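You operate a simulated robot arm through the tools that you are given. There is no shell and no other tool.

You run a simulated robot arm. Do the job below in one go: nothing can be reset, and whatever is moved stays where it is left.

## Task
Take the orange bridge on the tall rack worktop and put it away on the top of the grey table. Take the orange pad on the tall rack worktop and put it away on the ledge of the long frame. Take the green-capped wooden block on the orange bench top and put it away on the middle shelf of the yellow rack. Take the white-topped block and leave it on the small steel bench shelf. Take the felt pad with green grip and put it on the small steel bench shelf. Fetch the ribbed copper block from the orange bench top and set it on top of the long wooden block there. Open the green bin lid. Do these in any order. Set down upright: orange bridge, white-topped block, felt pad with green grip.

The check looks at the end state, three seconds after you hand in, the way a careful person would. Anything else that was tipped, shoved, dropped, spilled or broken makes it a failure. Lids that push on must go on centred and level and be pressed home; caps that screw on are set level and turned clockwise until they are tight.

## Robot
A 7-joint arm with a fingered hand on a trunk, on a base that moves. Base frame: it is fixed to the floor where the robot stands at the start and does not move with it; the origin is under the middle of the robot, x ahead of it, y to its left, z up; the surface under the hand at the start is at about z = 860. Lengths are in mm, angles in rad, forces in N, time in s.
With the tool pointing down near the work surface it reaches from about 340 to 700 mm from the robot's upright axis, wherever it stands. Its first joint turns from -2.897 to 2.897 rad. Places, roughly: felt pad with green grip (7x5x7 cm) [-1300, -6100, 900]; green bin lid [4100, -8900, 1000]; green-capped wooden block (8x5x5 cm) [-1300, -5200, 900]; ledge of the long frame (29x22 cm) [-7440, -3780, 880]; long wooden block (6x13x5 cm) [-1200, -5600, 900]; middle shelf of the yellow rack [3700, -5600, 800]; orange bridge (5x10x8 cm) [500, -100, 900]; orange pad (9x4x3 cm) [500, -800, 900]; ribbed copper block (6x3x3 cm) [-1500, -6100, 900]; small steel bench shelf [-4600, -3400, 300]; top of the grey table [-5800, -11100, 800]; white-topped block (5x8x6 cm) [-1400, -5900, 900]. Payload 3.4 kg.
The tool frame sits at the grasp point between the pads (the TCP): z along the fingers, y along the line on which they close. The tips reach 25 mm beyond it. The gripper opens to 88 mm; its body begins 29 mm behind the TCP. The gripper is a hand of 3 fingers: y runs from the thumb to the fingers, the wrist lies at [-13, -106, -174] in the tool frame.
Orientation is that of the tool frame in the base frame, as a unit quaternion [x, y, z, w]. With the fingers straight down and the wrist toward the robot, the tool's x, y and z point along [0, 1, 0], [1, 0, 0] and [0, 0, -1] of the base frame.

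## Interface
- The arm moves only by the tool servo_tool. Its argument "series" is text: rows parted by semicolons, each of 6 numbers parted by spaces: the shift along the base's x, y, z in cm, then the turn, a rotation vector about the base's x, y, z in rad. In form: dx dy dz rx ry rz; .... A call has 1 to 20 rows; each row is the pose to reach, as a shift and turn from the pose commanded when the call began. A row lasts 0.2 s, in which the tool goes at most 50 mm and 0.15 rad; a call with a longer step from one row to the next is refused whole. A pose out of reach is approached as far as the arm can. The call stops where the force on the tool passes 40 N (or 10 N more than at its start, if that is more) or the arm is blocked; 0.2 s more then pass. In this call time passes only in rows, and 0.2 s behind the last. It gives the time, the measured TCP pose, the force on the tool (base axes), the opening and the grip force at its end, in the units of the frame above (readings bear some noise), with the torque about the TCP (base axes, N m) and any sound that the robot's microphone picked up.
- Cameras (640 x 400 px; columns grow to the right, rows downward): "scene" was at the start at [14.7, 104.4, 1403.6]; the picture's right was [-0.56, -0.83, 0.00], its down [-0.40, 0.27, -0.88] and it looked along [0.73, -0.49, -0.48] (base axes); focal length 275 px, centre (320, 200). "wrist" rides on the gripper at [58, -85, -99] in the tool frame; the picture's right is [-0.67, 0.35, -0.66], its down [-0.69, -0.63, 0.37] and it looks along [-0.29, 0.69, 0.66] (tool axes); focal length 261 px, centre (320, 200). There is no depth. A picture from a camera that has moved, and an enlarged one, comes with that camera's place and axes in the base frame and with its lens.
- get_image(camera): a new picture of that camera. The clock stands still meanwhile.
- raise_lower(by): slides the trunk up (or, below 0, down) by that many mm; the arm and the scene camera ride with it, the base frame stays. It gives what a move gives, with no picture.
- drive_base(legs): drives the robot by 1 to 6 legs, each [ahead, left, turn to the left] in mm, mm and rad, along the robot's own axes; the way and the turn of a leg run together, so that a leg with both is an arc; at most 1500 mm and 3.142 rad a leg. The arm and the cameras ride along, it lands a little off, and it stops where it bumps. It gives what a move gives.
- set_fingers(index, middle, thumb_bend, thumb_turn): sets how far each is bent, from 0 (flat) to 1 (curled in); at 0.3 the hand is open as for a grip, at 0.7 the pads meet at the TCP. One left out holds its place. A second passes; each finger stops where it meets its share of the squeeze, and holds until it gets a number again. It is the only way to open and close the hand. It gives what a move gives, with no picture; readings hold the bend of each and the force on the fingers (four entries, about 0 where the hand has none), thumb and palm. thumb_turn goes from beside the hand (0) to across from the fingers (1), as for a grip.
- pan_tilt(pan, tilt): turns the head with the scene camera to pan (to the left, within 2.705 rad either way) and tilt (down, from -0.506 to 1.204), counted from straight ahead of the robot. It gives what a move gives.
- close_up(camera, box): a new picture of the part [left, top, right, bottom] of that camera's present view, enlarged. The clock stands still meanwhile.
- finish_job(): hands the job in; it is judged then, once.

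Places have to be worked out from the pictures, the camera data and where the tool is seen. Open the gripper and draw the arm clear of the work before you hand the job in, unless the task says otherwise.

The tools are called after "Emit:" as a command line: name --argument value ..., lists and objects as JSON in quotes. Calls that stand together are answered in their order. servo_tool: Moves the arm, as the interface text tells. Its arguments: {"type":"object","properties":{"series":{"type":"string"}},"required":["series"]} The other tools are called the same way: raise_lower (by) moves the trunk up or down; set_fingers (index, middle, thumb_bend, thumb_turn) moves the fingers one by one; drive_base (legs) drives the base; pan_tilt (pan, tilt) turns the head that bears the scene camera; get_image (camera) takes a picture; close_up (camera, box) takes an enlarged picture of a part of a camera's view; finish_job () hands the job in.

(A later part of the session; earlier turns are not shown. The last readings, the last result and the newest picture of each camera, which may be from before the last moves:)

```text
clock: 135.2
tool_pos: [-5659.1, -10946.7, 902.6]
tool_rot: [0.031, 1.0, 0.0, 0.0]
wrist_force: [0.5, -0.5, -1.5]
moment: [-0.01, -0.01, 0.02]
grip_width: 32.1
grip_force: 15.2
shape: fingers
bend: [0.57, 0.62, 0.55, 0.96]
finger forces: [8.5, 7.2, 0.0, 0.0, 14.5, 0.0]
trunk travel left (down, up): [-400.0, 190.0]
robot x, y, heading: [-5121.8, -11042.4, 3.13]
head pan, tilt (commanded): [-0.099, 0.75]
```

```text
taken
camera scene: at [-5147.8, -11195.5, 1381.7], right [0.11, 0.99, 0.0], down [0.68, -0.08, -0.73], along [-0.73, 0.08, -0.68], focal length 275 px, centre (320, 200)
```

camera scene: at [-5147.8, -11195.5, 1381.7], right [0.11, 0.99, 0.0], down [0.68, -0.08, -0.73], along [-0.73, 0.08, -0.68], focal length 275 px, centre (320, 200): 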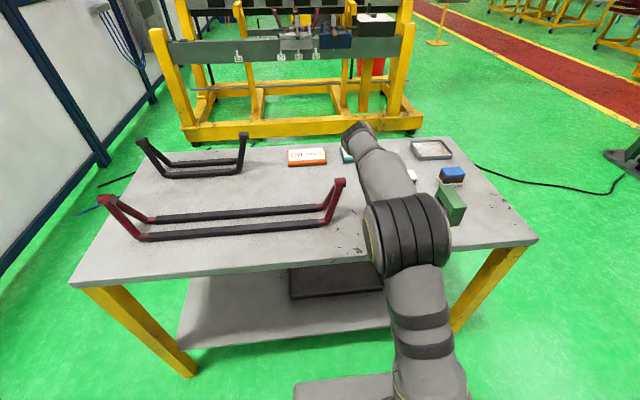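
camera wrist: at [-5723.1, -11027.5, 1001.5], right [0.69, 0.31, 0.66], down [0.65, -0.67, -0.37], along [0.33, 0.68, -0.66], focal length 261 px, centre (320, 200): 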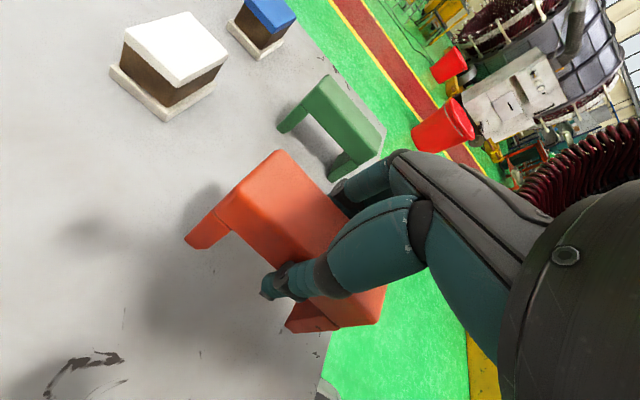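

The bridge hangs level about 36 mm above the top, well inside the edge. I lower slowly until the force shows contact.

Emit:
servo_tool --series "0 0 -1 0 0 0; 0 0 -2 0 0 0; 0 0 -2.6 0 0 0; 0 0 -3.0 0 0 0"

Emit:
servo_tool --series "0 0 -0.2 0 0 0; 0 0 -0.4 0 0 0"

```text
clock: 136.2
tool_pos: [-5659.9, -10945.7, 872.3]
tool_rot: [0.031, 1.0, 0.0, 0.0]
wrist_force: [0.1, 0.1, -2.4]
moment: [0.0, 0.02, -0.02]
grip_width: 32.3
grip_force: 15.4
shape: fingers
bend: [0.57, 0.62, 0.55, 0.96]
finger forces: [8.6, 7.2, 0.0, 0.1, 14.5, 0.1]
trunk travel left (down, up): [-400.0, 190.0]
robot x, y, heading: [-5118.2, -11042.0, 3.127]
head pan, tilt (commanded): [-0.099, 0.75]
```

```text
clock: 136.8
tool_pos: [-5660.7, -10946.0, 868.9]
tool_rot: [0.031, 1.0, 0.0, -0.001]
wrist_force: [0.6, 0.7, -2.3]
moment: [0.03, -0.01, 0.02]
grip_width: 32.0
grip_force: 15.3
shape: fingers
bend: [0.57, 0.62, 0.55, 0.96]
finger forces: [8.6, 7.2, 0.0, 0.0, 14.5, 0.0]
trunk travel left (down, up): [-400.0, 190.0]
robot x, y, heading: [-5120.9, -11043.0, 3.128]
head pan, tilt (commanded): [-0.099, 0.75]
```

No contact yet; I go on down in 2 mm steps.

Emit:
servo_tool --series "0 0 -0.2 0 0 0; 0 0 -0.4 0 0 0"

Emit:
servo_tool --series "0 0 -0.2 0 0 0; 0 0 -0.4 0 0 0"

Emit:
get_image --camera "wrist"

```text
clock: 137.4
tool_pos: [-5660.3, -10946.3, 864.9]
tool_rot: [0.031, 1.0, 0.0, 0.001]
wrist_force: [0.5, 0.3, -0.8]
moment: [-0.01, -0.01, 0.02]
grip_width: 32.0
grip_force: 14.7
shape: fingers
bend: [0.57, 0.62, 0.55, 0.96]
finger forces: [8.5, 7.3, 0.1, 0.0, 14.6, 0.0]
trunk travel left (down, up): [-400.0, 190.0]
robot x, y, heading: [-5125.7, -11040.6, 3.134]
head pan, tilt (commanded): [-0.099, 0.75]
```

```text
clock: 138.0
tool_pos: [-5658.6, -10947.0, 864.1]
tool_rot: [0.031, 1.0, 0.001, -0.002]
wrist_force: [-1.1, -0.7, 9.8]
moment: [-0.12, 0.11, 0.01]
grip_width: 31.4
grip_force: 14.6
shape: fingers
bend: [0.58, 0.63, 0.56, 0.96]
finger forces: [8.1, 5.9, 0.0, 0.0, 15.6, 0.0]
trunk travel left (down, up): [-400.0, 190.0]
robot x, y, heading: [-5123.6, -11042.6, 3.132]
head pan, tilt (commanded): [-0.099, 0.75]
```

```text
taken
camera wrist: at [-5722.6, -11027.0, 963.1], right [0.69, 0.31, 0.65], down [0.65, -0.67, -0.37], along [0.32, 0.68, -0.66], focal length 261 px, centre (320, 200)
```

wrist: 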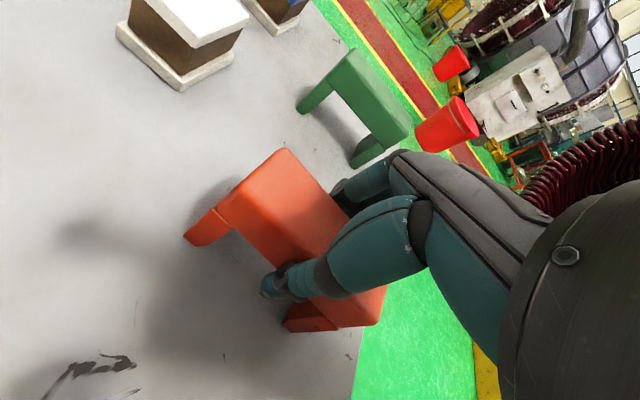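

Contact: about 10 N upward, the feet are on the top. I ease off 1 mm and open the hand.

Emit:
servo_tool --series "0 0 0.1 0 0 0"

Emit:
set_fingers --index 0.3 --middle 0.3 --thumb_bend 0.3

Emit:
get_image --camera "wrist"

```text
clock: 138.4
tool_pos: [-5659.3, -10946.0, 864.0]
tool_rot: [0.03, 1.0, 0.0, -0.001]
wrist_force: [-2.4, -2.3, 9.0]
moment: [-0.12, 0.12, 0.04]
grip_width: 31.6
grip_force: 14.9
shape: fingers
bend: [0.58, 0.63, 0.56, 0.96]
finger forces: [7.8, 6.0, 0.0, 0.1, 15.9, 0.0]
trunk travel left (down, up): [-400.0, 190.0]
robot x, y, heading: [-5126.5, -11041.8, 3.127]
head pan, tilt (commanded): [-0.099, 0.75]
```

```text
clock: 139.4
tool_pos: [-5659.0, -10945.4, 862.9]
tool_rot: [0.031, 1.0, 0.0, 0.0]
wrist_force: [0.1, 0.9, -1.4]
moment: [0.01, 0.02, -0.02]
grip_width: 84.6
grip_force: 0.1
shape: fingers
bend: [0.3, 0.3, 0.3, 0.97]
finger forces: [0.0, 0.0, 0.0, 0.0, 0.1, 0.0]
trunk travel left (down, up): [-400.0, 190.0]
robot x, y, heading: [-5124.4, -11043.0, 3.13]
head pan, tilt (commanded): [-0.099, 0.75]
```

```text
taken
camera wrist: at [-5722.9, -11026.6, 962.3], right [0.69, 0.31, 0.66], down [0.65, -0.67, -0.37], along [0.33, 0.68, -0.66], focal length 261 px, centre (320, 200)
```

wrist: 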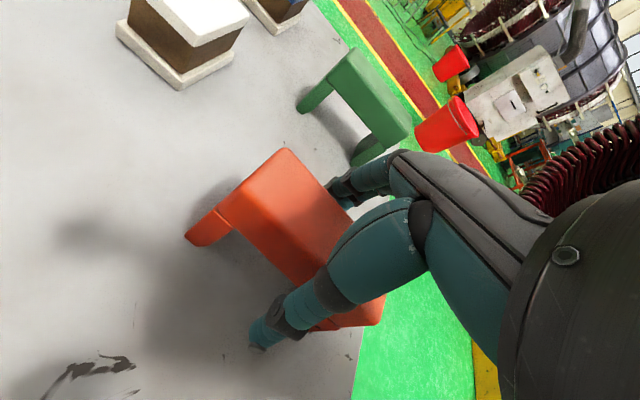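

The hand is open and the bridge stands upright. I lift straight up and then check it.

Emit:
servo_tool --series "0 0 1 0 0 0; 0 0 3 0 0 0; 0 0 6 0 0 0; 0 0 10 0 0 0; 0 0 14 0 0 0; 0 0 18 0 0 0; 0 0 22 0 0 0"

Emit:
get_image --camera "wrist"

```text
clock: 141.0
tool_pos: [-5661.0, -10946.4, 1078.3]
tool_rot: [0.03, 1.0, 0.0, 0.003]
wrist_force: [-0.4, -0.4, 0.5]
moment: [-0.01, 0.01, 0.02]
grip_width: 84.6
grip_force: 0.1
shape: fingers
bend: [0.3, 0.3, 0.3, 0.97]
finger forces: [0.1, 0.1, 0.0, 0.1, 0.0, 0.1]
trunk travel left (down, up): [-400.0, 190.0]
robot x, y, heading: [-5122.4, -11044.0, 3.129]
head pan, tilt (commanded): [-0.099, 0.75]
```

```text
taken
camera wrist: at [-5725.0, -11027.2, 1178.5], right [0.69, 0.31, 0.66], down [0.65, -0.67, -0.36], along [0.33, 0.67, -0.66], focal length 261 px, centre (320, 200)
```

wrist: 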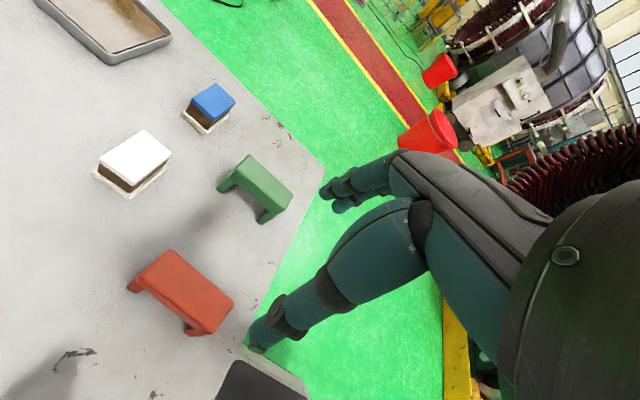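

The bridge stands well on the grey table. I back away, draw the arm in a little, turn toward +y, and return to the walkway.

Emit:
drive_base --legs '[[-230, 0, 0]]'

Emit:
servo_tool --series "4 -2 1 0 0 0; 8 -4 2 0 0 0; 11 -6 3 0 0 0"

Emit:
drive_base --legs '[[0, 0, -1.545], [1480, 0, 0], [1480, 0, 0], [1000, 0, 0]]'

```text
clock: 142.7
tool_pos: [-5433.9, -10950.5, 1080.4]
tool_rot: [0.03, 1.0, 0.0, 0.0]
wrist_force: [-0.4, -0.5, -0.5]
moment: [-0.01, 0.0, -0.02]
grip_width: 84.5
grip_force: 0.1
shape: fingers
bend: [0.3, 0.3, 0.3, 0.97]
finger forces: [0.0, 0.0, 0.0, 0.0, 0.0, 0.0]
trunk travel left (down, up): [-400.0, 190.0]
robot x, y, heading: [-4894.1, -11047.8, 3.132]
head pan, tilt (commanded): [-0.099, 0.75]
```

```text
clock: 143.5
tool_pos: [-5324.3, -11010.7, 1109.1]
tool_rot: [0.029, 1.0, 0.0, 0.0]
wrist_force: [-0.4, 0.0, -0.2]
moment: [0.02, -0.01, -0.03]
grip_width: 84.4
grip_force: 0.0
shape: fingers
bend: [0.3, 0.3, 0.3, 0.97]
finger forces: [0.1, 0.1, 0.1, 0.1, 0.0, 0.0]
trunk travel left (down, up): [-400.0, 190.0]
robot x, y, heading: [-4892.9, -11046.4, 3.133]
head pan, tilt (commanded): [-0.099, 0.75]
```

```text
clock: 166.2
tool_pos: [-4836.6, -6675.9, 1110.2]
tool_rot: [0.733, 0.68, 0.0, 0.001]
wrist_force: [-0.3, 0.5, -0.5]
moment: [-0.01, 0.02, 0.03]
grip_width: 84.5
grip_force: 0.0
shape: fingers
bend: [0.3, 0.3, 0.3, 0.97]
finger forces: [0.0, 0.0, 0.1, 0.0, 0.0, 0.0]
trunk travel left (down, up): [-400.0, 190.0]
robot x, y, heading: [-4879.8, -7105.1, 1.547]
head pan, tilt (commanded): [-0.099, 0.75]
```

I am back on the walkway at (−4880, −7105). I turn east and drive toward the red‑legged bench.

Emit:
drive_base --legs '[[0, 0, -1.547], [1480, 0, 0], [1400, 0, 0]]'

Emit:
pan_tilt --pan 0.8 --tilt 0.35

Emit:
get_image --camera "scene"

```text
clock: 183.9
tool_pos: [-1565.0, -7106.9, 1109.3]
tool_rot: [1.0, -0.025, 0.0, 0.0]
wrist_force: [-0.4, 0.1, -0.1]
moment: [0.0, 0.02, 0.01]
grip_width: 84.8
grip_force: 0.2
shape: fingers
bend: [0.3, 0.3, 0.3, 0.97]
finger forces: [0.1, 0.1, 0.0, 0.1, 0.1, 0.0]
trunk travel left (down, up): [-400.0, 190.0]
robot x, y, heading: [-1995.4, -7076.2, -0.002]
head pan, tilt (commanded): [-0.099, 0.75]
```

```text
clock: 185.1
tool_pos: [-1564.9, -7106.1, 1109.6]
tool_rot: [1.0, -0.025, 0.0, 0.0]
wrist_force: [-0.2, 0.6, -0.3]
moment: [0.02, 0.0, -0.02]
grip_width: 84.6
grip_force: 0.2
shape: fingers
bend: [0.3, 0.3, 0.3, 0.97]
finger forces: [0.0, 0.0, 0.1, 0.0, 0.0, 0.1]
trunk travel left (down, up): [-400.0, 190.0]
robot x, y, heading: [-1994.6, -7076.9, -0.003]
head pan, tilt (commanded): [0.799, 0.351]
```

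```text
taken
camera scene: at [-1990.5, -6853.8, 1417.3], right [0.72, -0.7, 0.0], down [-0.24, -0.25, -0.94], along [0.66, 0.67, -0.34], focal length 275 px, centre (320, 200)
```

scene: 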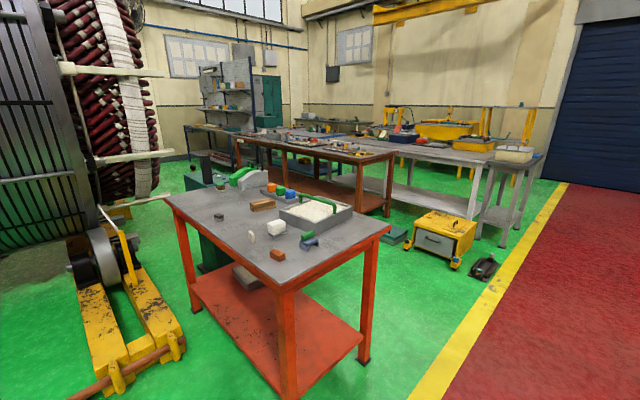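

The orange bench is in full view. I zoom in on its top to identify the blocks.

Emit:
close_up --camera "scene" --box '[160, 160, 400, 310]'

Emit:
close_up --camera "scene" --box '[200, 165, 360, 265]'

```text
2.67 times, centred on (280, 235) of scene
camera zoom: at [-1990.5, -6853.8, 1417.3], right [0.72, -0.7, 0.0], down [-0.24, -0.25, -0.94], along [0.66, 0.67, -0.34], focal length 734 px, centre (427, 107)
```

zoom: 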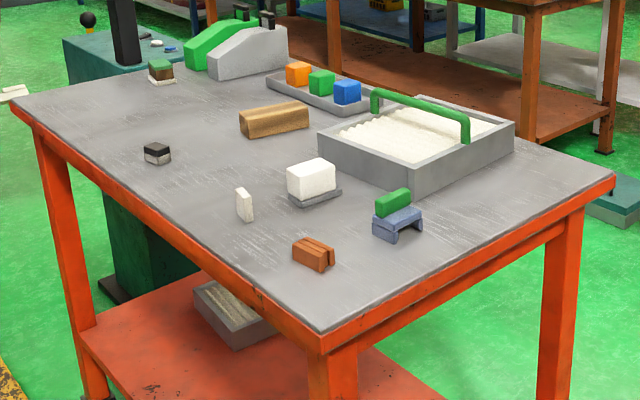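

```text
4.00 times, centred on (280, 215) of scene
camera zoom: at [-1990.5, -6853.8, 1417.3], right [0.72, -0.7, 0.0], down [-0.24, -0.25, -0.94], along [0.66, 0.67, -0.34], focal length 1101 px, centre (480, 140)
```

zoom: 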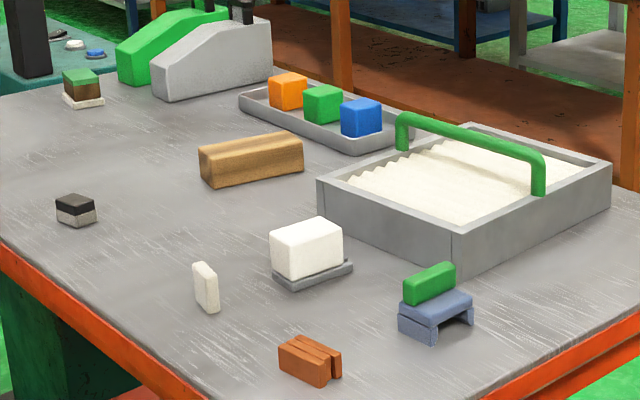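

I identify the copper block near (−1479, −6104), the long wooden block near (−1240, −5640), the white-topped block near (−1360, −5930), the felt pad near (−1344, −6130) and the green-capped block near (−1263, −5190). The bench spans x −1570…−950, y −6245…−5050. I face the south edge for the copper block.

Emit:
drive_base --legs '[[0, 0, 1.573], [300, -495, 0]]'

Emit:
pan_tilt --pan 0.0 --tilt 0.6

Emit:
get_image --camera "scene"

```text
clock: 192.3
tool_pos: [-1522.6, -6317.1, 1109.1]
tool_rot: [0.704, 0.71, 0.0, 0.0]
wrist_force: [-0.2, 0.1, 0.8]
moment: [-0.02, 0.02, 0.01]
grip_width: 84.5
grip_force: 0.1
shape: fingers
bend: [0.3, 0.3, 0.3, 0.97]
finger forces: [0.1, 0.0, 0.0, 0.0, 0.1, 0.0]
trunk travel left (down, up): [-400.0, 190.0]
robot x, y, heading: [-1531.1, -6749.1, 1.626]
head pan, tilt (commanded): [0.799, 0.351]
```

```text
clock: 193.4
tool_pos: [-1522.2, -6317.5, 1109.2]
tool_rot: [0.704, 0.71, 0.0, 0.0]
wrist_force: [0.1, -0.1, -0.4]
moment: [0.0, -0.01, -0.01]
grip_width: 84.5
grip_force: 0.1
shape: fingers
bend: [0.3, 0.3, 0.3, 0.97]
finger forces: [0.1, 0.0, 0.0, 0.0, 0.1, 0.1]
trunk travel left (down, up): [-400.0, 190.0]
robot x, y, heading: [-1527.6, -6744.5, 1.627]
head pan, tilt (commanded): [0.0, 0.6]
```

```text
taken
camera scene: at [-1688.5, -6731.6, 1394.6], right [1.0, 0.06, 0.0], down [0.03, -0.56, -0.83], along [-0.05, 0.82, -0.56], focal length 275 px, centre (320, 200)
```

scene: 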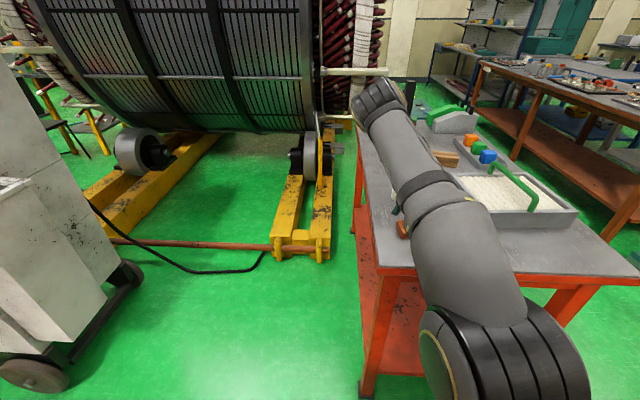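

I straighten the heading and roll forward to bring the copper block into reach, then look with the wrist camera.

Emit:
drive_base --legs '[[0, 0, -0.055], [140, -30, 0]]'

Emit:
get_image --camera "wrist"

```text
clock: 195.2
tool_pos: [-1469.2, -6176.2, 1109.2]
tool_rot: [0.723, 0.69, -0.001, -0.001]
wrist_force: [-0.7, -0.5, 0.0]
moment: [-0.01, 0.0, 0.0]
grip_width: 84.6
grip_force: 0.1
shape: fingers
bend: [0.3, 0.3, 0.3, 0.97]
finger forces: [0.1, 0.0, 0.0, 0.0, 0.0, 0.0]
trunk travel left (down, up): [-400.0, 190.0]
robot x, y, heading: [-1499.9, -6605.8, 1.573]
head pan, tilt (commanded): [0.0, 0.6]
```

```text
taken
camera wrist: at [-1550.9, -6114.4, 1209.2], right [0.32, -0.69, 0.66], down [-0.66, -0.66, -0.36], along [0.68, -0.32, -0.66], focal length 261 px, centre (320, 200)
```

wrist: 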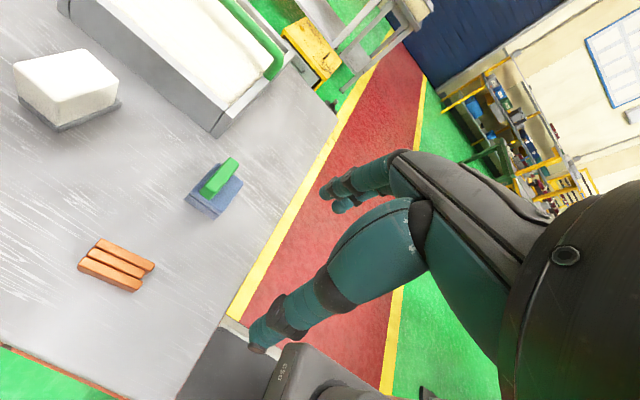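

The wrist view is clear: copper block centred at about (−1482, −6103), turned +0.14 rad. I move above it, turn the hand to match, and come down.

Emit:
servo_tool --series "-0.5 2.5 -3 0 0 0.07; -1 5 -6 0 0 0.14; -1.3 7.3 -9 0 0 0.187; -1.3 7.3 -13 0 0 0.187; -1.3 7.3 -16 0 0 0.187; -1.3 7.3 -18 0 0 0.187"

Emit:
get_image --camera "wrist"

```text
clock: 196.6
tool_pos: [-1481.0, -6104.6, 929.7]
tool_rot: [0.656, 0.755, 0.0, -0.001]
wrist_force: [0.5, -0.7, 0.3]
moment: [-0.01, -0.03, -0.02]
grip_width: 84.5
grip_force: 0.0
shape: fingers
bend: [0.3, 0.3, 0.3, 0.97]
finger forces: [0.1, 0.0, 0.0, 0.1, 0.0, 0.0]
trunk travel left (down, up): [-400.0, 190.0]
robot x, y, heading: [-1498.5, -6608.3, 1.574]
head pan, tilt (commanded): [0.0, 0.6]
```

```text
taken
camera wrist: at [-1573.5, -6057.8, 1029.4], right [0.44, -0.61, 0.66], down [-0.53, -0.77, -0.36], along [0.73, -0.19, -0.66], focal length 261 px, centre (320, 200)
```

wrist: 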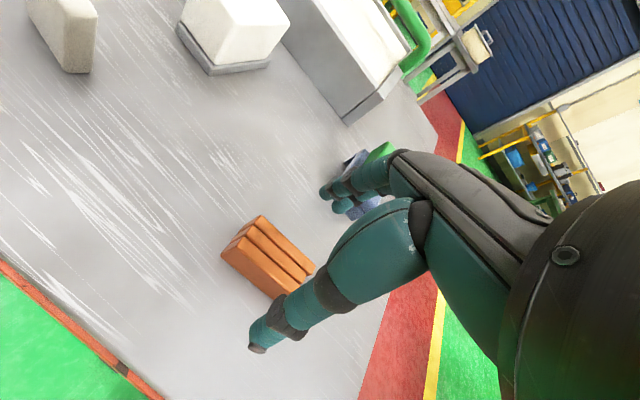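

The block is centred between thumb and fingers. I lower until the fingertips are just above the bench top.

Emit:
servo_tool --series "0 0.2 -1.5 0 0 0; 0 0.2 -3 0 0 0; 0 0.2 -3.8 0 0 0; 0 0.2 -4.2 0 0 0"

Emit:
get_image --camera "wrist"

```text
clock: 197.6
tool_pos: [-1480.4, -6102.2, 887.1]
tool_rot: [0.656, 0.755, 0.0, 0.0]
wrist_force: [1.0, 0.0, -0.9]
moment: [-0.01, 0.03, -0.03]
grip_width: 84.3
grip_force: 0.0
shape: fingers
bend: [0.3, 0.3, 0.3, 0.97]
finger forces: [0.1, 0.0, 0.0, 0.1, 0.1, 0.0]
trunk travel left (down, up): [-400.0, 190.0]
robot x, y, heading: [-1493.8, -6607.0, 1.573]
head pan, tilt (commanded): [0.0, 0.6]
```

```text
taken
camera wrist: at [-1573.8, -6055.9, 987.3], right [0.44, -0.61, 0.66], down [-0.53, -0.77, -0.37], along [0.73, -0.19, -0.66], focal length 261 px, centre (320, 200)
```

wrist: 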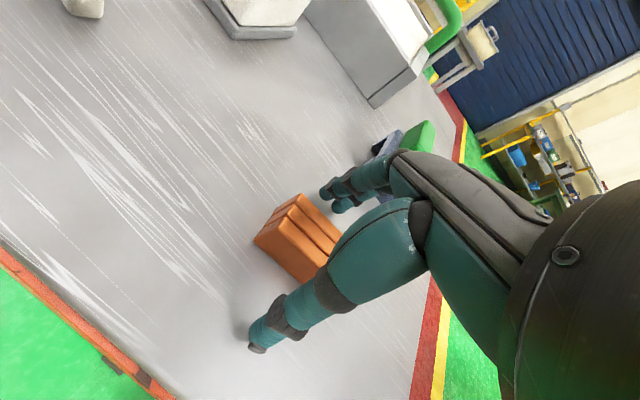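

Still free of contact. I close the hand on the copper block.

Emit:
set_fingers --index 0.75 --middle 0.75 --thumb_bend 0.75

Emit:
get_image --camera "wrist"

```text
clock: 198.6
tool_pos: [-1480.6, -6102.6, 888.3]
tool_rot: [0.656, 0.755, -0.001, -0.001]
wrist_force: [1.6, -0.7, 1.8]
moment: [0.03, 0.02, 0.0]
grip_width: 22.3
grip_force: 16.2
shape: fingers
bend: [0.6, 0.63, 0.59, 0.95]
finger forces: [9.2, 8.0, 0.0, 0.1, 15.4, 0.0]
trunk travel left (down, up): [-400.0, 190.0]
robot x, y, heading: [-1499.2, -6607.4, 1.572]
head pan, tilt (commanded): [0.0, 0.6]
```

```text
taken
camera wrist: at [-1573.6, -6056.2, 987.5], right [0.44, -0.61, 0.66], down [-0.53, -0.77, -0.36], along [0.73, -0.19, -0.66], focal length 261 px, centre (320, 200)
```

wrist: 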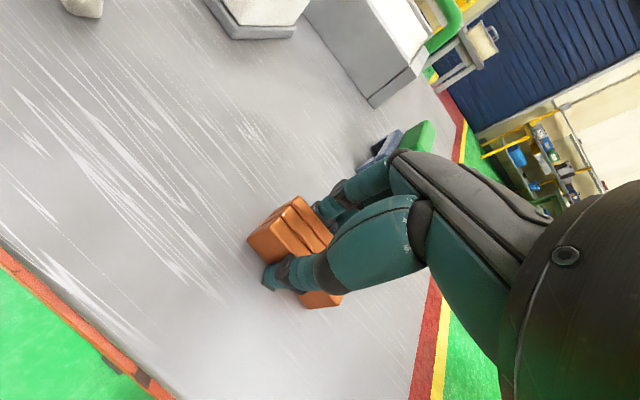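

The block is gripped with about 16 N. I lift it and check that it stays in the hand.

Emit:
servo_tool --series "0 0 1 0 0 0; 0 0 3 0 0 0; 0 0 6 0 0 0; 0 0 10 0 0 0; 0 0 14 0 0 0; 0 0 18 0 0 0; 0 0 22 0 0 0"

Emit:
get_image --camera "wrist"

```text
clock: 200.2
tool_pos: [-1480.3, -6100.7, 1109.9]
tool_rot: [0.656, 0.755, -0.001, 0.0]
wrist_force: [-0.2, 0.8, -2.4]
moment: [0.0, -0.04, 0.01]
grip_width: 22.6
grip_force: 15.7
shape: fingers
bend: [0.6, 0.64, 0.59, 0.95]
finger forces: [8.6, 7.2, 0.0, 0.0, 16.0, 0.0]
trunk travel left (down, up): [-400.0, 190.0]
robot x, y, heading: [-1499.8, -6605.7, 1.572]
head pan, tilt (commanded): [0.0, 0.6]
```

```text
taken
camera wrist: at [-1573.3, -6055.2, 1208.5], right [0.44, -0.61, 0.66], down [-0.53, -0.77, -0.36], along [0.73, -0.19, -0.66], focal length 261 px, centre (320, 200)
```

wrist: 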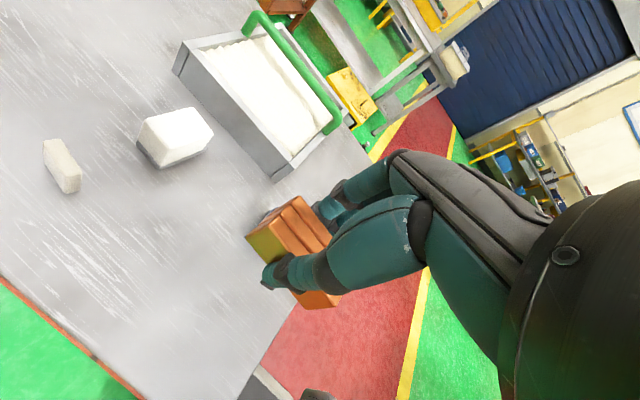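

The copper block is held level. I back onto the walkway, turn to face −x, back east past the bench, then sidestep up its east side to the long wooden block.

Emit:
drive_base --legs '[[-400, 0, 0], [0, 0, 1.57], [-1100, 0, 0], [0, -1000, 0]]'

Emit:
pan_tilt --pan 0.0 --tilt 0.5

Emit:
get_image --camera "scene"

```text
clock: 216.7
tool_pos: [-939.2, -5954.0, 1109.7]
tool_rot: [-0.089, 0.996, 0.0, 0.0]
wrist_force: [0.7, -0.2, -2.6]
moment: [0.01, 0.01, -0.01]
grip_width: 22.6
grip_force: 15.9
shape: fingers
bend: [0.6, 0.64, 0.59, 0.95]
finger forces: [8.6, 7.2, 0.1, 0.0, 16.0, 0.0]
trunk travel left (down, up): [-400.0, 190.0]
robot x, y, heading: [-432.1, -5951.5, -3.104]
head pan, tilt (commanded): [0.0, 0.6]
```

```text
clock: 217.3
tool_pos: [-939.4, -5955.2, 1108.5]
tool_rot: [-0.089, 0.996, 0.001, 0.0]
wrist_force: [0.0, 0.4, -2.4]
moment: [0.02, 0.01, -0.02]
grip_width: 22.3
grip_force: 16.4
shape: fingers
bend: [0.6, 0.64, 0.59, 0.95]
finger forces: [8.6, 7.2, 0.0, 0.1, 16.0, 0.0]
trunk travel left (down, up): [-400.0, 190.0]
robot x, y, heading: [-436.2, -5952.4, -3.102]
head pan, tilt (commanded): [0.0, 0.499]
```

```text
taken
camera scene: at [-458.8, -6114.9, 1403.6], right [-0.04, 1.0, 0.0], down [0.48, 0.02, -0.88], along [-0.88, -0.04, -0.48], focal length 275 px, centre (320, 200)
```

scene: 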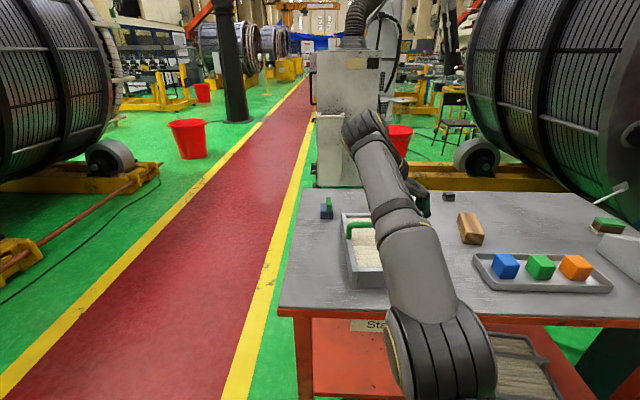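

The wooden block is visible at the centre right. I sidestep another 310 mm, square up the heading and roll toward the bench, then zoom in.

Emit:
drive_base --legs '[[0, -310, 0], [0, 0, -0.04], [150, 0, 0]]'

Emit:
pan_tilt --pan 0.15 --tilt 0.6

Emit:
get_image --camera "scene"

Emit:
get_image --camera "wrist"

```text
clock: 220.8
tool_pos: [-1097.4, -5621.9, 1108.3]
tool_rot: [-0.067, 0.998, 0.001, 0.001]
wrist_force: [0.1, -0.7, -2.9]
moment: [0.02, -0.01, 0.01]
grip_width: 22.4
grip_force: 15.8
shape: fingers
bend: [0.6, 0.64, 0.59, 0.95]
finger forces: [8.5, 7.4, 0.0, 0.0, 15.9, 0.1]
trunk travel left (down, up): [-400.0, 190.0]
robot x, y, heading: [-589.2, -5643.6, 3.136]
head pan, tilt (commanded): [0.0, 0.499]
```

```text
clock: 221.5
tool_pos: [-1097.9, -5621.7, 1109.1]
tool_rot: [-0.068, 0.998, 0.001, 0.0]
wrist_force: [-0.7, 0.3, -2.9]
moment: [0.02, 0.05, 0.0]
grip_width: 22.4
grip_force: 15.6
shape: fingers
bend: [0.6, 0.64, 0.59, 0.95]
finger forces: [8.6, 7.3, 0.0, 0.1, 15.8, 0.0]
trunk travel left (down, up): [-400.0, 190.0]
robot x, y, heading: [-591.1, -5641.6, 3.141]
head pan, tilt (commanded): [0.15, 0.6]
```

```text
taken
camera scene: at [-620.6, -5816.4, 1394.5], right [-0.15, 0.99, 0.0], down [0.56, 0.08, -0.83], along [-0.82, -0.12, -0.56], focal length 275 px, centre (320, 200)
```

scene: 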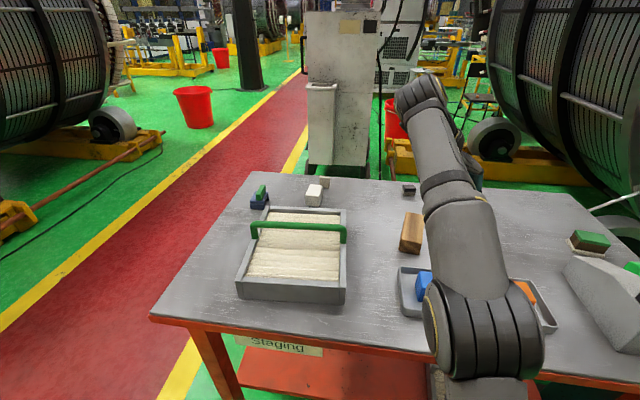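

```text
taken
camera wrist: at [-1143.5, -5713.7, 1208.5], right [0.62, 0.44, 0.66], down [0.76, -0.53, -0.36], along [0.19, 0.73, -0.66], focal length 261 px, centre (320, 200)
```

wrist: 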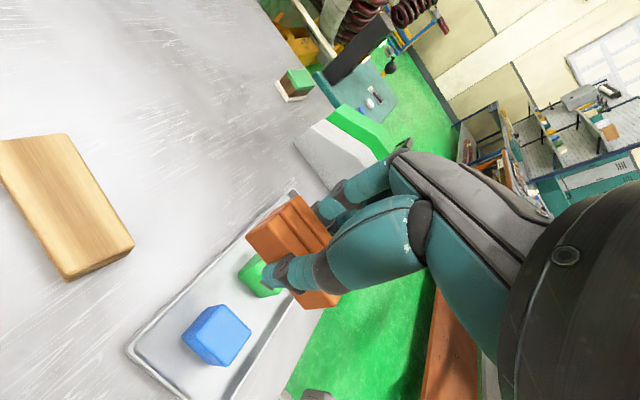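

From the wrist view the wooden block's top is centred at about (−1237, −5645), turned −0.2 rad. I carry the copper block over it, turning it to lie along the wood, and stop some 25 mm above.

Emit:
servo_tool --series "-4 -0.6 0 0 0 -0.11; -8 -1.2 -1 0 0 -0.22; -12 -1.8 -3 0 0 -0.33; -14 -2.3 -6 0 0 -0.33; -14 -2.3 -9 0 0 -0.33; -14 -2.3 -12 0 0 -0.33; -14 -2.3 -14 0 0 -0.33"

Emit:
get_image --camera "wrist"

Emit:
close_up --camera "scene" --box '[330, 150, 530, 290]'

```text
clock: 223.1
tool_pos: [-1175.6, -5623.7, 955.9]
tool_rot: [0.096, 0.995, -0.001, 0.001]
wrist_force: [-0.6, -0.4, -3.2]
moment: [0.04, -0.01, 0.01]
grip_width: 22.4
grip_force: 16.1
shape: fingers
bend: [0.6, 0.64, 0.59, 0.94]
finger forces: [8.1, 7.5, 0.1, 0.0, 15.9, 0.0]
out of reach, approached as far as the arm can: row 1, 2, 3, 4, 5, 6, 7
trunk travel left (down, up): [-400.0, 190.0]
robot x, y, heading: [-594.1, -5639.9, 3.138]
head pan, tilt (commanded): [0.15, 0.6]
```

```text
taken
camera wrist: at [-1249.8, -5694.9, 1055.1], right [0.72, 0.21, 0.66], down [0.55, -0.75, -0.36], along [0.42, 0.62, -0.66], focal length 261 px, centre (320, 200)
```

wrist: 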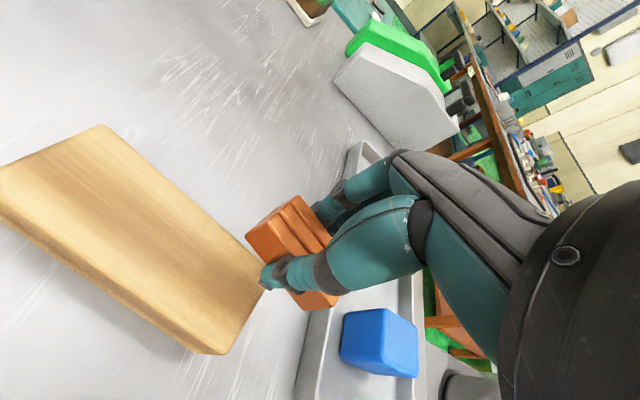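

```text
2.86 times, centred on (430, 220) of scene
camera zoom: at [-623.4, -5815.7, 1394.5], right [-0.15, 0.99, 0.0], down [0.56, 0.08, -0.82], along [-0.81, -0.12, -0.57], focal length 787 px, centre (6, 143)
```

zoom: 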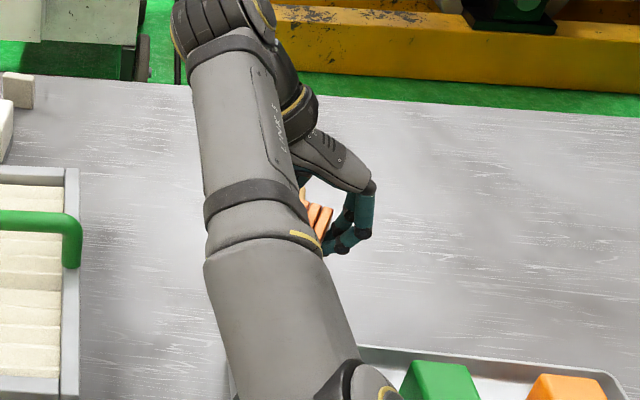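

The arm ran out of reach in this hand orientation (the wrist sits farther out than the fingers). The shoulder seems lower than the wrist, so I raise the trunk by 150 mm to gain reach.

Emit:
raise_lower --by 150

Emit:
servo_tool --series "0 0 0.1 0 0 0"

```text
clock: 224.8
tool_pos: [-1174.2, -5624.2, 1107.6]
tool_rot: [0.097, 0.995, -0.001, 0.001]
wrist_force: [0.7, -0.3, -3.5]
moment: [0.04, -0.02, 0.0]
grip_width: 22.8
grip_force: 16.5
shape: fingers
bend: [0.6, 0.64, 0.59, 0.94]
finger forces: [8.1, 7.6, 0.1, 0.0, 15.8, 0.0]
trunk travel left (down, up): [-550.0, 40.0]
robot x, y, heading: [-593.5, -5641.3, 3.138]
head pan, tilt (commanded): [0.15, 0.6]
```

```text
clock: 225.2
tool_pos: [-1173.8, -5622.4, 1108.1]
tool_rot: [0.097, 0.995, -0.001, 0.001]
wrist_force: [-0.2, 0.2, -3.2]
moment: [0.02, -0.01, 0.0]
grip_width: 22.7
grip_force: 15.9
shape: fingers
bend: [0.6, 0.64, 0.59, 0.94]
finger forces: [8.2, 7.7, 0.1, 0.1, 15.8, 0.0]
trunk travel left (down, up): [-550.0, 40.0]
robot x, y, heading: [-592.5, -5643.4, 3.137]
head pan, tilt (commanded): [0.15, 0.6]
```

The commanded pose was re-based to where the tool is. I move out toward the wood's centre while lowering and see whether it's reachable now.

Emit:
servo_tool --series "-2 -0.7 -3 0 0 0; -4 -1.4 -6 0 0 0; -6.3 -2.1 -9 0 0 0; -6.3 -2.1 -12 0 0 0; -6.3 -2.1 -14 0 0 0"

Emit:
get_image --camera "wrist"

```text
clock: 226.4
tool_pos: [-1202.8, -5640.0, 985.7]
tool_rot: [0.096, 0.995, -0.001, 0.001]
wrist_force: [0.7, 0.4, -3.2]
moment: [0.0, -0.02, 0.02]
grip_width: 22.2
grip_force: 15.2
shape: fingers
bend: [0.6, 0.64, 0.59, 0.94]
finger forces: [8.3, 7.2, 0.1, 0.0, 15.6, 0.0]
out of reach, approached as far as the arm can: row 1, 2, 3, 4, 5
trunk travel left (down, up): [-550.0, 40.0]
robot x, y, heading: [-590.8, -5640.2, 3.142]
head pan, tilt (commanded): [0.15, 0.6]
```

```text
taken
camera wrist: at [-1275.9, -5713.0, 1085.2], right [0.72, 0.21, 0.66], down [0.55, -0.75, -0.36], along [0.41, 0.63, -0.66], focal length 261 px, centre (320, 200)
```

wrist: 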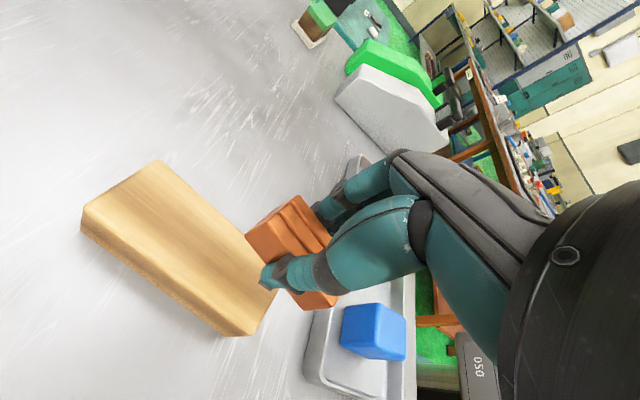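

It gained about 30 mm but still falls short. Turning the hand half a radian brings the wrist nearer and the copper block will still rest fully on the wood, so I do that at a safe height while moving out.

Emit:
servo_tool --series "0 0 0.5 0 0 0.13; 0 0 0.5 0 0 0.26; -1 -0.1 0.5 0 0 0.39; -2.2 -0.3 0.5 0 0 0.52; -3.4 -0.5 0 0 0 0.52; -3.4 -0.5 -1 0 0 0.52"

Emit:
get_image --camera "wrist"

```text
clock: 227.8
tool_pos: [-1239.0, -5648.1, 974.1]
tool_rot: [-0.163, 0.987, -0.001, 0.001]
wrist_force: [0.0, -0.9, -3.6]
moment: [0.03, 0.04, 0.0]
grip_width: 22.3
grip_force: 15.2
shape: fingers
bend: [0.6, 0.64, 0.59, 0.94]
finger forces: [8.2, 7.4, 0.0, 0.1, 15.6, 0.0]
trunk travel left (down, up): [-550.0, 40.0]
robot x, y, heading: [-590.9, -5645.1, 3.133]
head pan, tilt (commanded): [0.15, 0.6]
```

```text
taken
camera wrist: at [-1266.8, -5746.4, 1074.9], right [0.52, 0.55, 0.66], down [0.85, -0.38, -0.36], along [0.05, 0.75, -0.66], focal length 261 px, centre (320, 200)
```

wrist: 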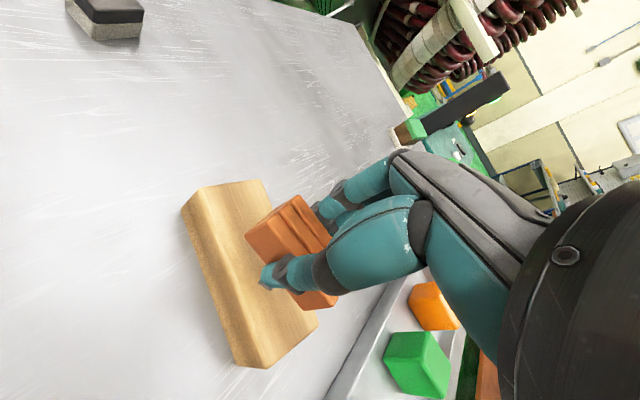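

Now within reach and over the wood. I zoom the wrist view to check the alignment before lowering.

Emit:
close_up --camera "wrist" --box '[160, 160, 360, 385]'

```text
1.78 times, centred on (260, 272) of wrist
camera zoom: at [-1266.8, -5746.4, 1074.9], right [0.52, 0.55, 0.66], down [0.85, -0.38, -0.36], along [0.05, 0.75, -0.66], focal length 463 px, centre (427, 71)
```

zoom: 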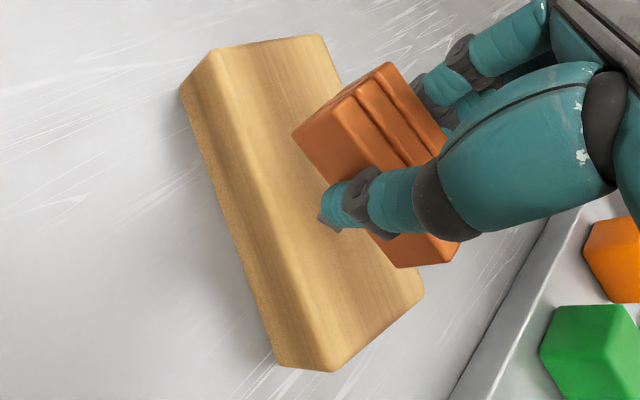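

The wood's top centre works out at (−1241, −5647), and the tool is within 2 mm of it. I lower slowly until contact.

Emit:
servo_tool --series "0 0 -1 0 0 0; 0 0 -2 0 0 0; 0 0 -2.7 0 0 0; 0 0 -3 0 0 0"

Emit:
servo_tool --series "0 0 -0.2 0 0 0; 0 0 -0.4 0 0 0"

```text
clock: 228.8
tool_pos: [-1237.9, -5648.1, 945.7]
tool_rot: [-0.162, 0.987, -0.001, 0.0]
wrist_force: [0.2, 0.2, -2.4]
moment: [0.06, 0.0, -0.01]
grip_width: 22.4
grip_force: 15.6
shape: fingers
bend: [0.6, 0.64, 0.59, 0.94]
finger forces: [8.3, 7.3, 0.0, 0.0, 15.6, 0.0]
trunk travel left (down, up): [-550.0, 40.0]
robot x, y, heading: [-590.9, -5639.8, 3.137]
head pan, tilt (commanded): [0.15, 0.6]
```

```text
clock: 229.4
tool_pos: [-1238.1, -5647.2, 940.4]
tool_rot: [-0.162, 0.987, -0.001, 0.0]
wrist_force: [-0.3, 0.0, -2.8]
moment: [0.04, 0.01, -0.01]
grip_width: 22.5
grip_force: 15.7
shape: fingers
bend: [0.6, 0.64, 0.59, 0.94]
finger forces: [8.3, 7.3, 0.0, 0.0, 15.6, 0.0]
trunk travel left (down, up): [-550.0, 40.0]
robot x, y, heading: [-588.1, -5641.6, 3.134]
head pan, tilt (commanded): [0.15, 0.6]
```

Emit:
servo_tool --series "0 0 -0.15 0 0 0; 0 0 -0.3 0 0 0"

Emit:
get_image --camera "wrist"

```text
clock: 230.0
tool_pos: [-1239.1, -5647.3, 938.7]
tool_rot: [-0.161, 0.987, -0.001, 0.001]
wrist_force: [-0.6, -1.1, -2.8]
moment: [0.01, 0.0, -0.02]
grip_width: 22.3
grip_force: 16.1
shape: fingers
bend: [0.6, 0.64, 0.59, 0.94]
finger forces: [8.3, 7.2, 0.0, 0.1, 15.7, 0.1]
trunk travel left (down, up): [-550.0, 40.0]
robot x, y, heading: [-590.7, -5643.3, 3.134]
head pan, tilt (commanded): [0.15, 0.6]
```

```text
taken
camera wrist: at [-1266.9, -5746.5, 1038.5], right [0.52, 0.54, 0.66], down [0.85, -0.38, -0.36], along [0.05, 0.75, -0.66], focal length 261 px, centre (320, 200)
```

wrist: 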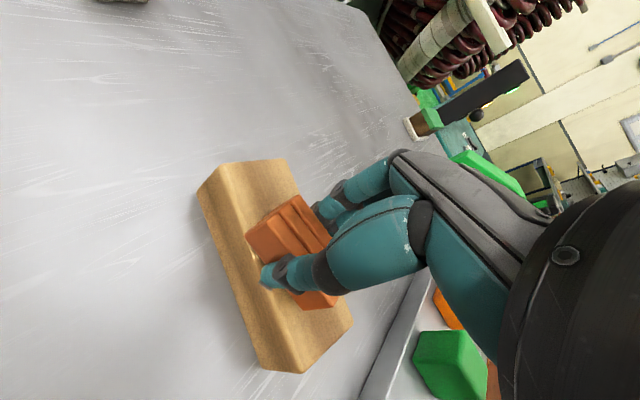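

Still carrying the weight and not touching; I go on in small steps.

Emit:
servo_tool --series "0 0 -0.15 0 0 0; 0 0 -0.3 0 0 0"

Emit:
servo_tool --series "0 0 -0.15 0 0 0; 0 0 -0.3 0 0 0"

```text
clock: 230.6
tool_pos: [-1238.8, -5648.4, 936.6]
tool_rot: [-0.163, 0.987, 0.0, 0.0]
wrist_force: [0.5, -0.8, -2.4]
moment: [0.02, 0.01, -0.03]
grip_width: 22.3
grip_force: 15.6
shape: fingers
bend: [0.6, 0.64, 0.59, 0.94]
finger forces: [8.3, 7.3, 0.1, 0.1, 15.5, 0.0]
trunk travel left (down, up): [-550.0, 40.0]
robot x, y, heading: [-594.5, -5642.1, 3.142]
head pan, tilt (commanded): [0.15, 0.6]
```

```text
clock: 231.2
tool_pos: [-1239.2, -5647.8, 933.0]
tool_rot: [-0.163, 0.987, -0.001, 0.001]
wrist_force: [0.0, 0.1, -2.5]
moment: [0.0, -0.01, -0.01]
grip_width: 22.4
grip_force: 14.9
shape: fingers
bend: [0.6, 0.64, 0.59, 0.94]
finger forces: [8.2, 7.3, 0.0, 0.0, 15.7, 0.0]
trunk travel left (down, up): [-550.0, 40.0]
robot x, y, heading: [-588.5, -5642.0, 3.14]
head pan, tilt (commanded): [0.15, 0.6]
```

Emit:
servo_tool --series "0 0 -0.15 0 0 0; 0 0 -0.3 0 0 0"

Emit:
servo_tool --series "0 0 -0.1 0 0 0; 0 0 -0.2 0 0 0"

Emit:
close_up --camera "wrist" --box '[160, 160, 360, 385]'

```text
clock: 231.8
tool_pos: [-1238.1, -5647.3, 930.9]
tool_rot: [-0.163, 0.987, 0.0, -0.002]
wrist_force: [-0.6, 0.9, 10.9]
moment: [-0.06, 0.06, 0.02]
grip_width: 22.4
grip_force: 18.7
shape: fingers
bend: [0.6, 0.64, 0.59, 0.94]
finger forces: [13.5, 7.7, 0.1, 0.1, 16.4, 0.1]
trunk travel left (down, up): [-550.0, 40.0]
robot x, y, heading: [-588.6, -5645.2, 3.136]
head pan, tilt (commanded): [0.15, 0.6]
```

```text
clock: 232.4
tool_pos: [-1237.7, -5648.2, 931.5]
tool_rot: [-0.163, 0.987, 0.0, -0.002]
wrist_force: [-6.4, 0.8, 27.3]
moment: [0.15, 0.41, 0.01]
grip_width: 22.3
grip_force: 25.7
shape: fingers
bend: [0.71, 0.64, 0.59, 0.94]
finger forces: [27.3, 7.8, 0.1, 0.1, 16.5, 0.0]
trunk travel left (down, up): [-550.0, 40.0]
robot x, y, heading: [-593.2, -5642.4, 3.136]
head pan, tilt (commanded): [0.15, 0.6]
```

```text
1.78 times, centred on (260, 272) of wrist
camera zoom: at [-1265.2, -5746.4, 1031.5], right [0.53, 0.55, 0.65], down [0.85, -0.38, -0.37], along [0.04, 0.75, -0.66], focal length 463 px, centre (427, 71)
```

zoom: 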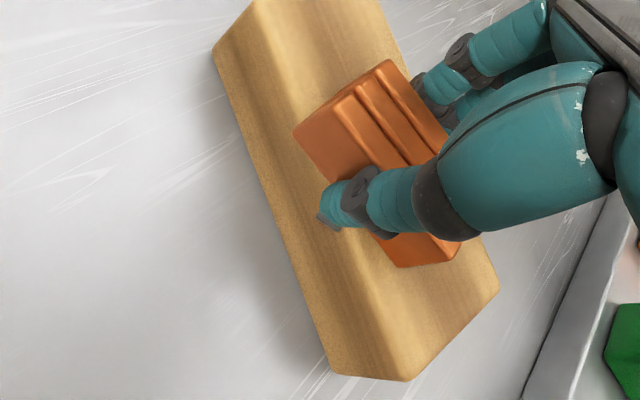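

That's too firm: 27 N with the index tip bearing on the wood. I ease up 3 mm to relieve it.

Emit:
servo_tool --series "0 0 0.15 0 0 0; 0 0 0.25 0 0 0"

Emit:
close_up --camera "wrist" --box '[160, 160, 360, 385]'

```text
clock: 233.0
tool_pos: [-1237.5, -5647.2, 932.3]
tool_rot: [-0.163, 0.987, -0.001, -0.001]
wrist_force: [-7.2, 2.7, 25.1]
moment: [0.15, 0.45, 0.0]
grip_width: 22.4
grip_force: 25.0
shape: fingers
bend: [0.71, 0.64, 0.6, 0.94]
finger forces: [26.0, 8.0, 0.0, 0.0, 15.6, 0.0]
trunk travel left (down, up): [-550.0, 40.0]
robot x, y, heading: [-592.2, -5641.7, 3.139]
head pan, tilt (commanded): [0.15, 0.6]
```

```text
1.78 times, centred on (260, 272) of wrist
camera zoom: at [-1265.5, -5746.4, 1031.6], right [0.52, 0.55, 0.65], down [0.85, -0.38, -0.37], along [0.05, 0.75, -0.66], focal length 463 px, centre (427, 71)
```

zoom: 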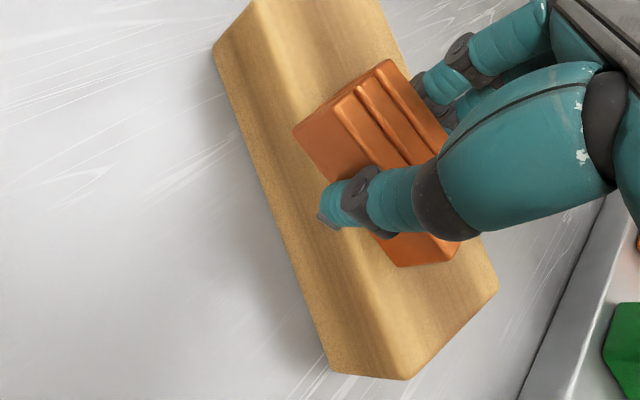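

Emit:
servo_tool --series "0 0 0.15 0 0 0; 0 0 0.15 0 0 0"

```text
clock: 233.6
tool_pos: [-1236.9, -5648.1, 931.7]
tool_rot: [-0.162, 0.987, 0.0, 0.002]
wrist_force: [-4.5, 0.9, 14.8]
moment: [0.06, 0.17, -0.01]
grip_width: 22.5
grip_force: 20.6
shape: fingers
bend: [0.71, 0.64, 0.6, 0.94]
finger forces: [17.7, 8.0, 0.0, 0.1, 15.4, 0.0]
trunk travel left (down, up): [-550.0, 40.0]
robot x, y, heading: [-589.7, -5645.0, 3.142]
head pan, tilt (commanded): [0.15, 0.6]
```

Emit:
servo_tool --series "0 0 0.1 0 0 0; 0 0 0.1 0 0 0"

```text
clock: 234.2
tool_pos: [-1237.7, -5648.5, 931.9]
tool_rot: [-0.161, 0.987, -0.001, 0.002]
wrist_force: [-0.6, -0.2, 4.4]
moment: [-0.07, 0.1, 0.05]
grip_width: 22.4
grip_force: 16.5
shape: fingers
bend: [0.71, 0.64, 0.59, 0.94]
finger forces: [10.2, 7.5, 0.1, 0.0, 15.7, 0.1]
trunk travel left (down, up): [-550.0, 40.0]
robot x, y, heading: [-589.9, -5641.4, 3.137]
head pan, tilt (commanded): [0.15, 0.6]
```

The load is down to a few newtons, so the copper block rests on the wood. I open the fingers part way, gently.

Emit:
set_fingers --index 0.5 --middle 0.5 --thumb_bend 0.48

Emit:
close_up --camera "wrist" --box '[160, 160, 360, 385]'

```text
clock: 235.2
tool_pos: [-1237.7, -5647.9, 932.7]
tool_rot: [-0.162, 0.987, -0.001, 0.001]
wrist_force: [0.1, -1.0, 5.0]
moment: [0.1, 0.0, 0.04]
grip_width: 43.2
grip_force: 2.3
shape: fingers
bend: [0.5, 0.52, 0.48, 0.97]
finger forces: [0.0, 4.8, 0.0, 0.0, 0.1, 0.1]
trunk travel left (down, up): [-550.0, 40.0]
robot x, y, heading: [-593.6, -5643.0, 3.139]
head pan, tilt (commanded): [0.15, 0.6]
```

```text
1.78 times, centred on (260, 272) of wrist
camera zoom: at [-1266.0, -5746.3, 1032.7], right [0.52, 0.54, 0.66], down [0.85, -0.38, -0.36], along [0.05, 0.75, -0.66], focal length 463 px, centre (427, 71)
```

zoom: 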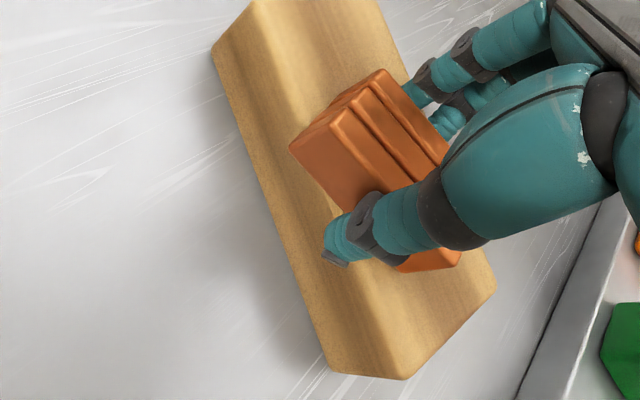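

The grip is released; the middle fingertip still rests on the wood (4.8 N). I rise 3 mm and then open fully.

Emit:
servo_tool --series "0 0 0.15 0 0 0; 0 0 0.3 0 0 0"

Emit:
set_fingers --index 0.3 --middle 0.3 --thumb_bend 0.3

Emit:
get_image --camera "wrist"

```text
clock: 235.8
tool_pos: [-1238.1, -5648.5, 935.7]
tool_rot: [-0.162, 0.987, -0.002, 0.001]
wrist_force: [-0.5, 0.0, 1.3]
moment: [-0.01, -0.03, -0.01]
grip_width: 43.5
grip_force: 0.1
shape: fingers
bend: [0.5, 0.5, 0.48, 0.97]
finger forces: [0.0, 0.1, 0.0, 0.1, 0.0, 0.0]
trunk travel left (down, up): [-550.0, 40.0]
robot x, y, heading: [-591.0, -5640.4, 3.13]
head pan, tilt (commanded): [0.15, 0.6]
```

```text
clock: 236.8
tool_pos: [-1238.1, -5647.6, 936.1]
tool_rot: [-0.163, 0.987, 0.0, 0.001]
wrist_force: [0.5, -0.2, -0.6]
moment: [0.04, 0.0, -0.03]
grip_width: 84.4
grip_force: 0.1
shape: fingers
bend: [0.3, 0.3, 0.3, 0.97]
finger forces: [0.1, 0.1, 0.0, 0.0, 0.0, 0.0]
trunk travel left (down, up): [-550.0, 40.0]
robot x, y, heading: [-590.4, -5642.1, 3.134]
head pan, tilt (commanded): [0.15, 0.6]
```

```text
taken
camera wrist: at [-1266.6, -5746.1, 1035.9], right [0.52, 0.55, 0.66], down [0.85, -0.38, -0.36], along [0.05, 0.75, -0.66], focal length 261 px, centre (320, 200)
```

wrist: 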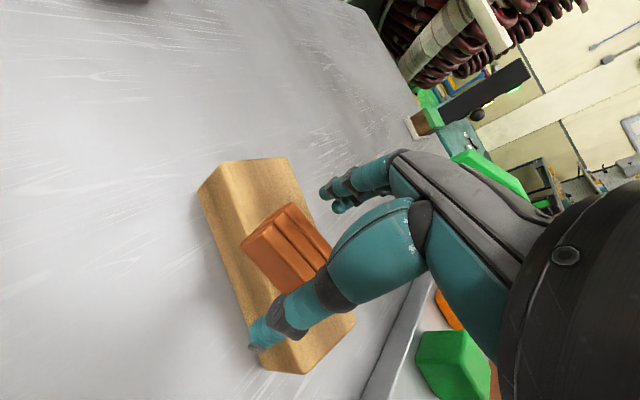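

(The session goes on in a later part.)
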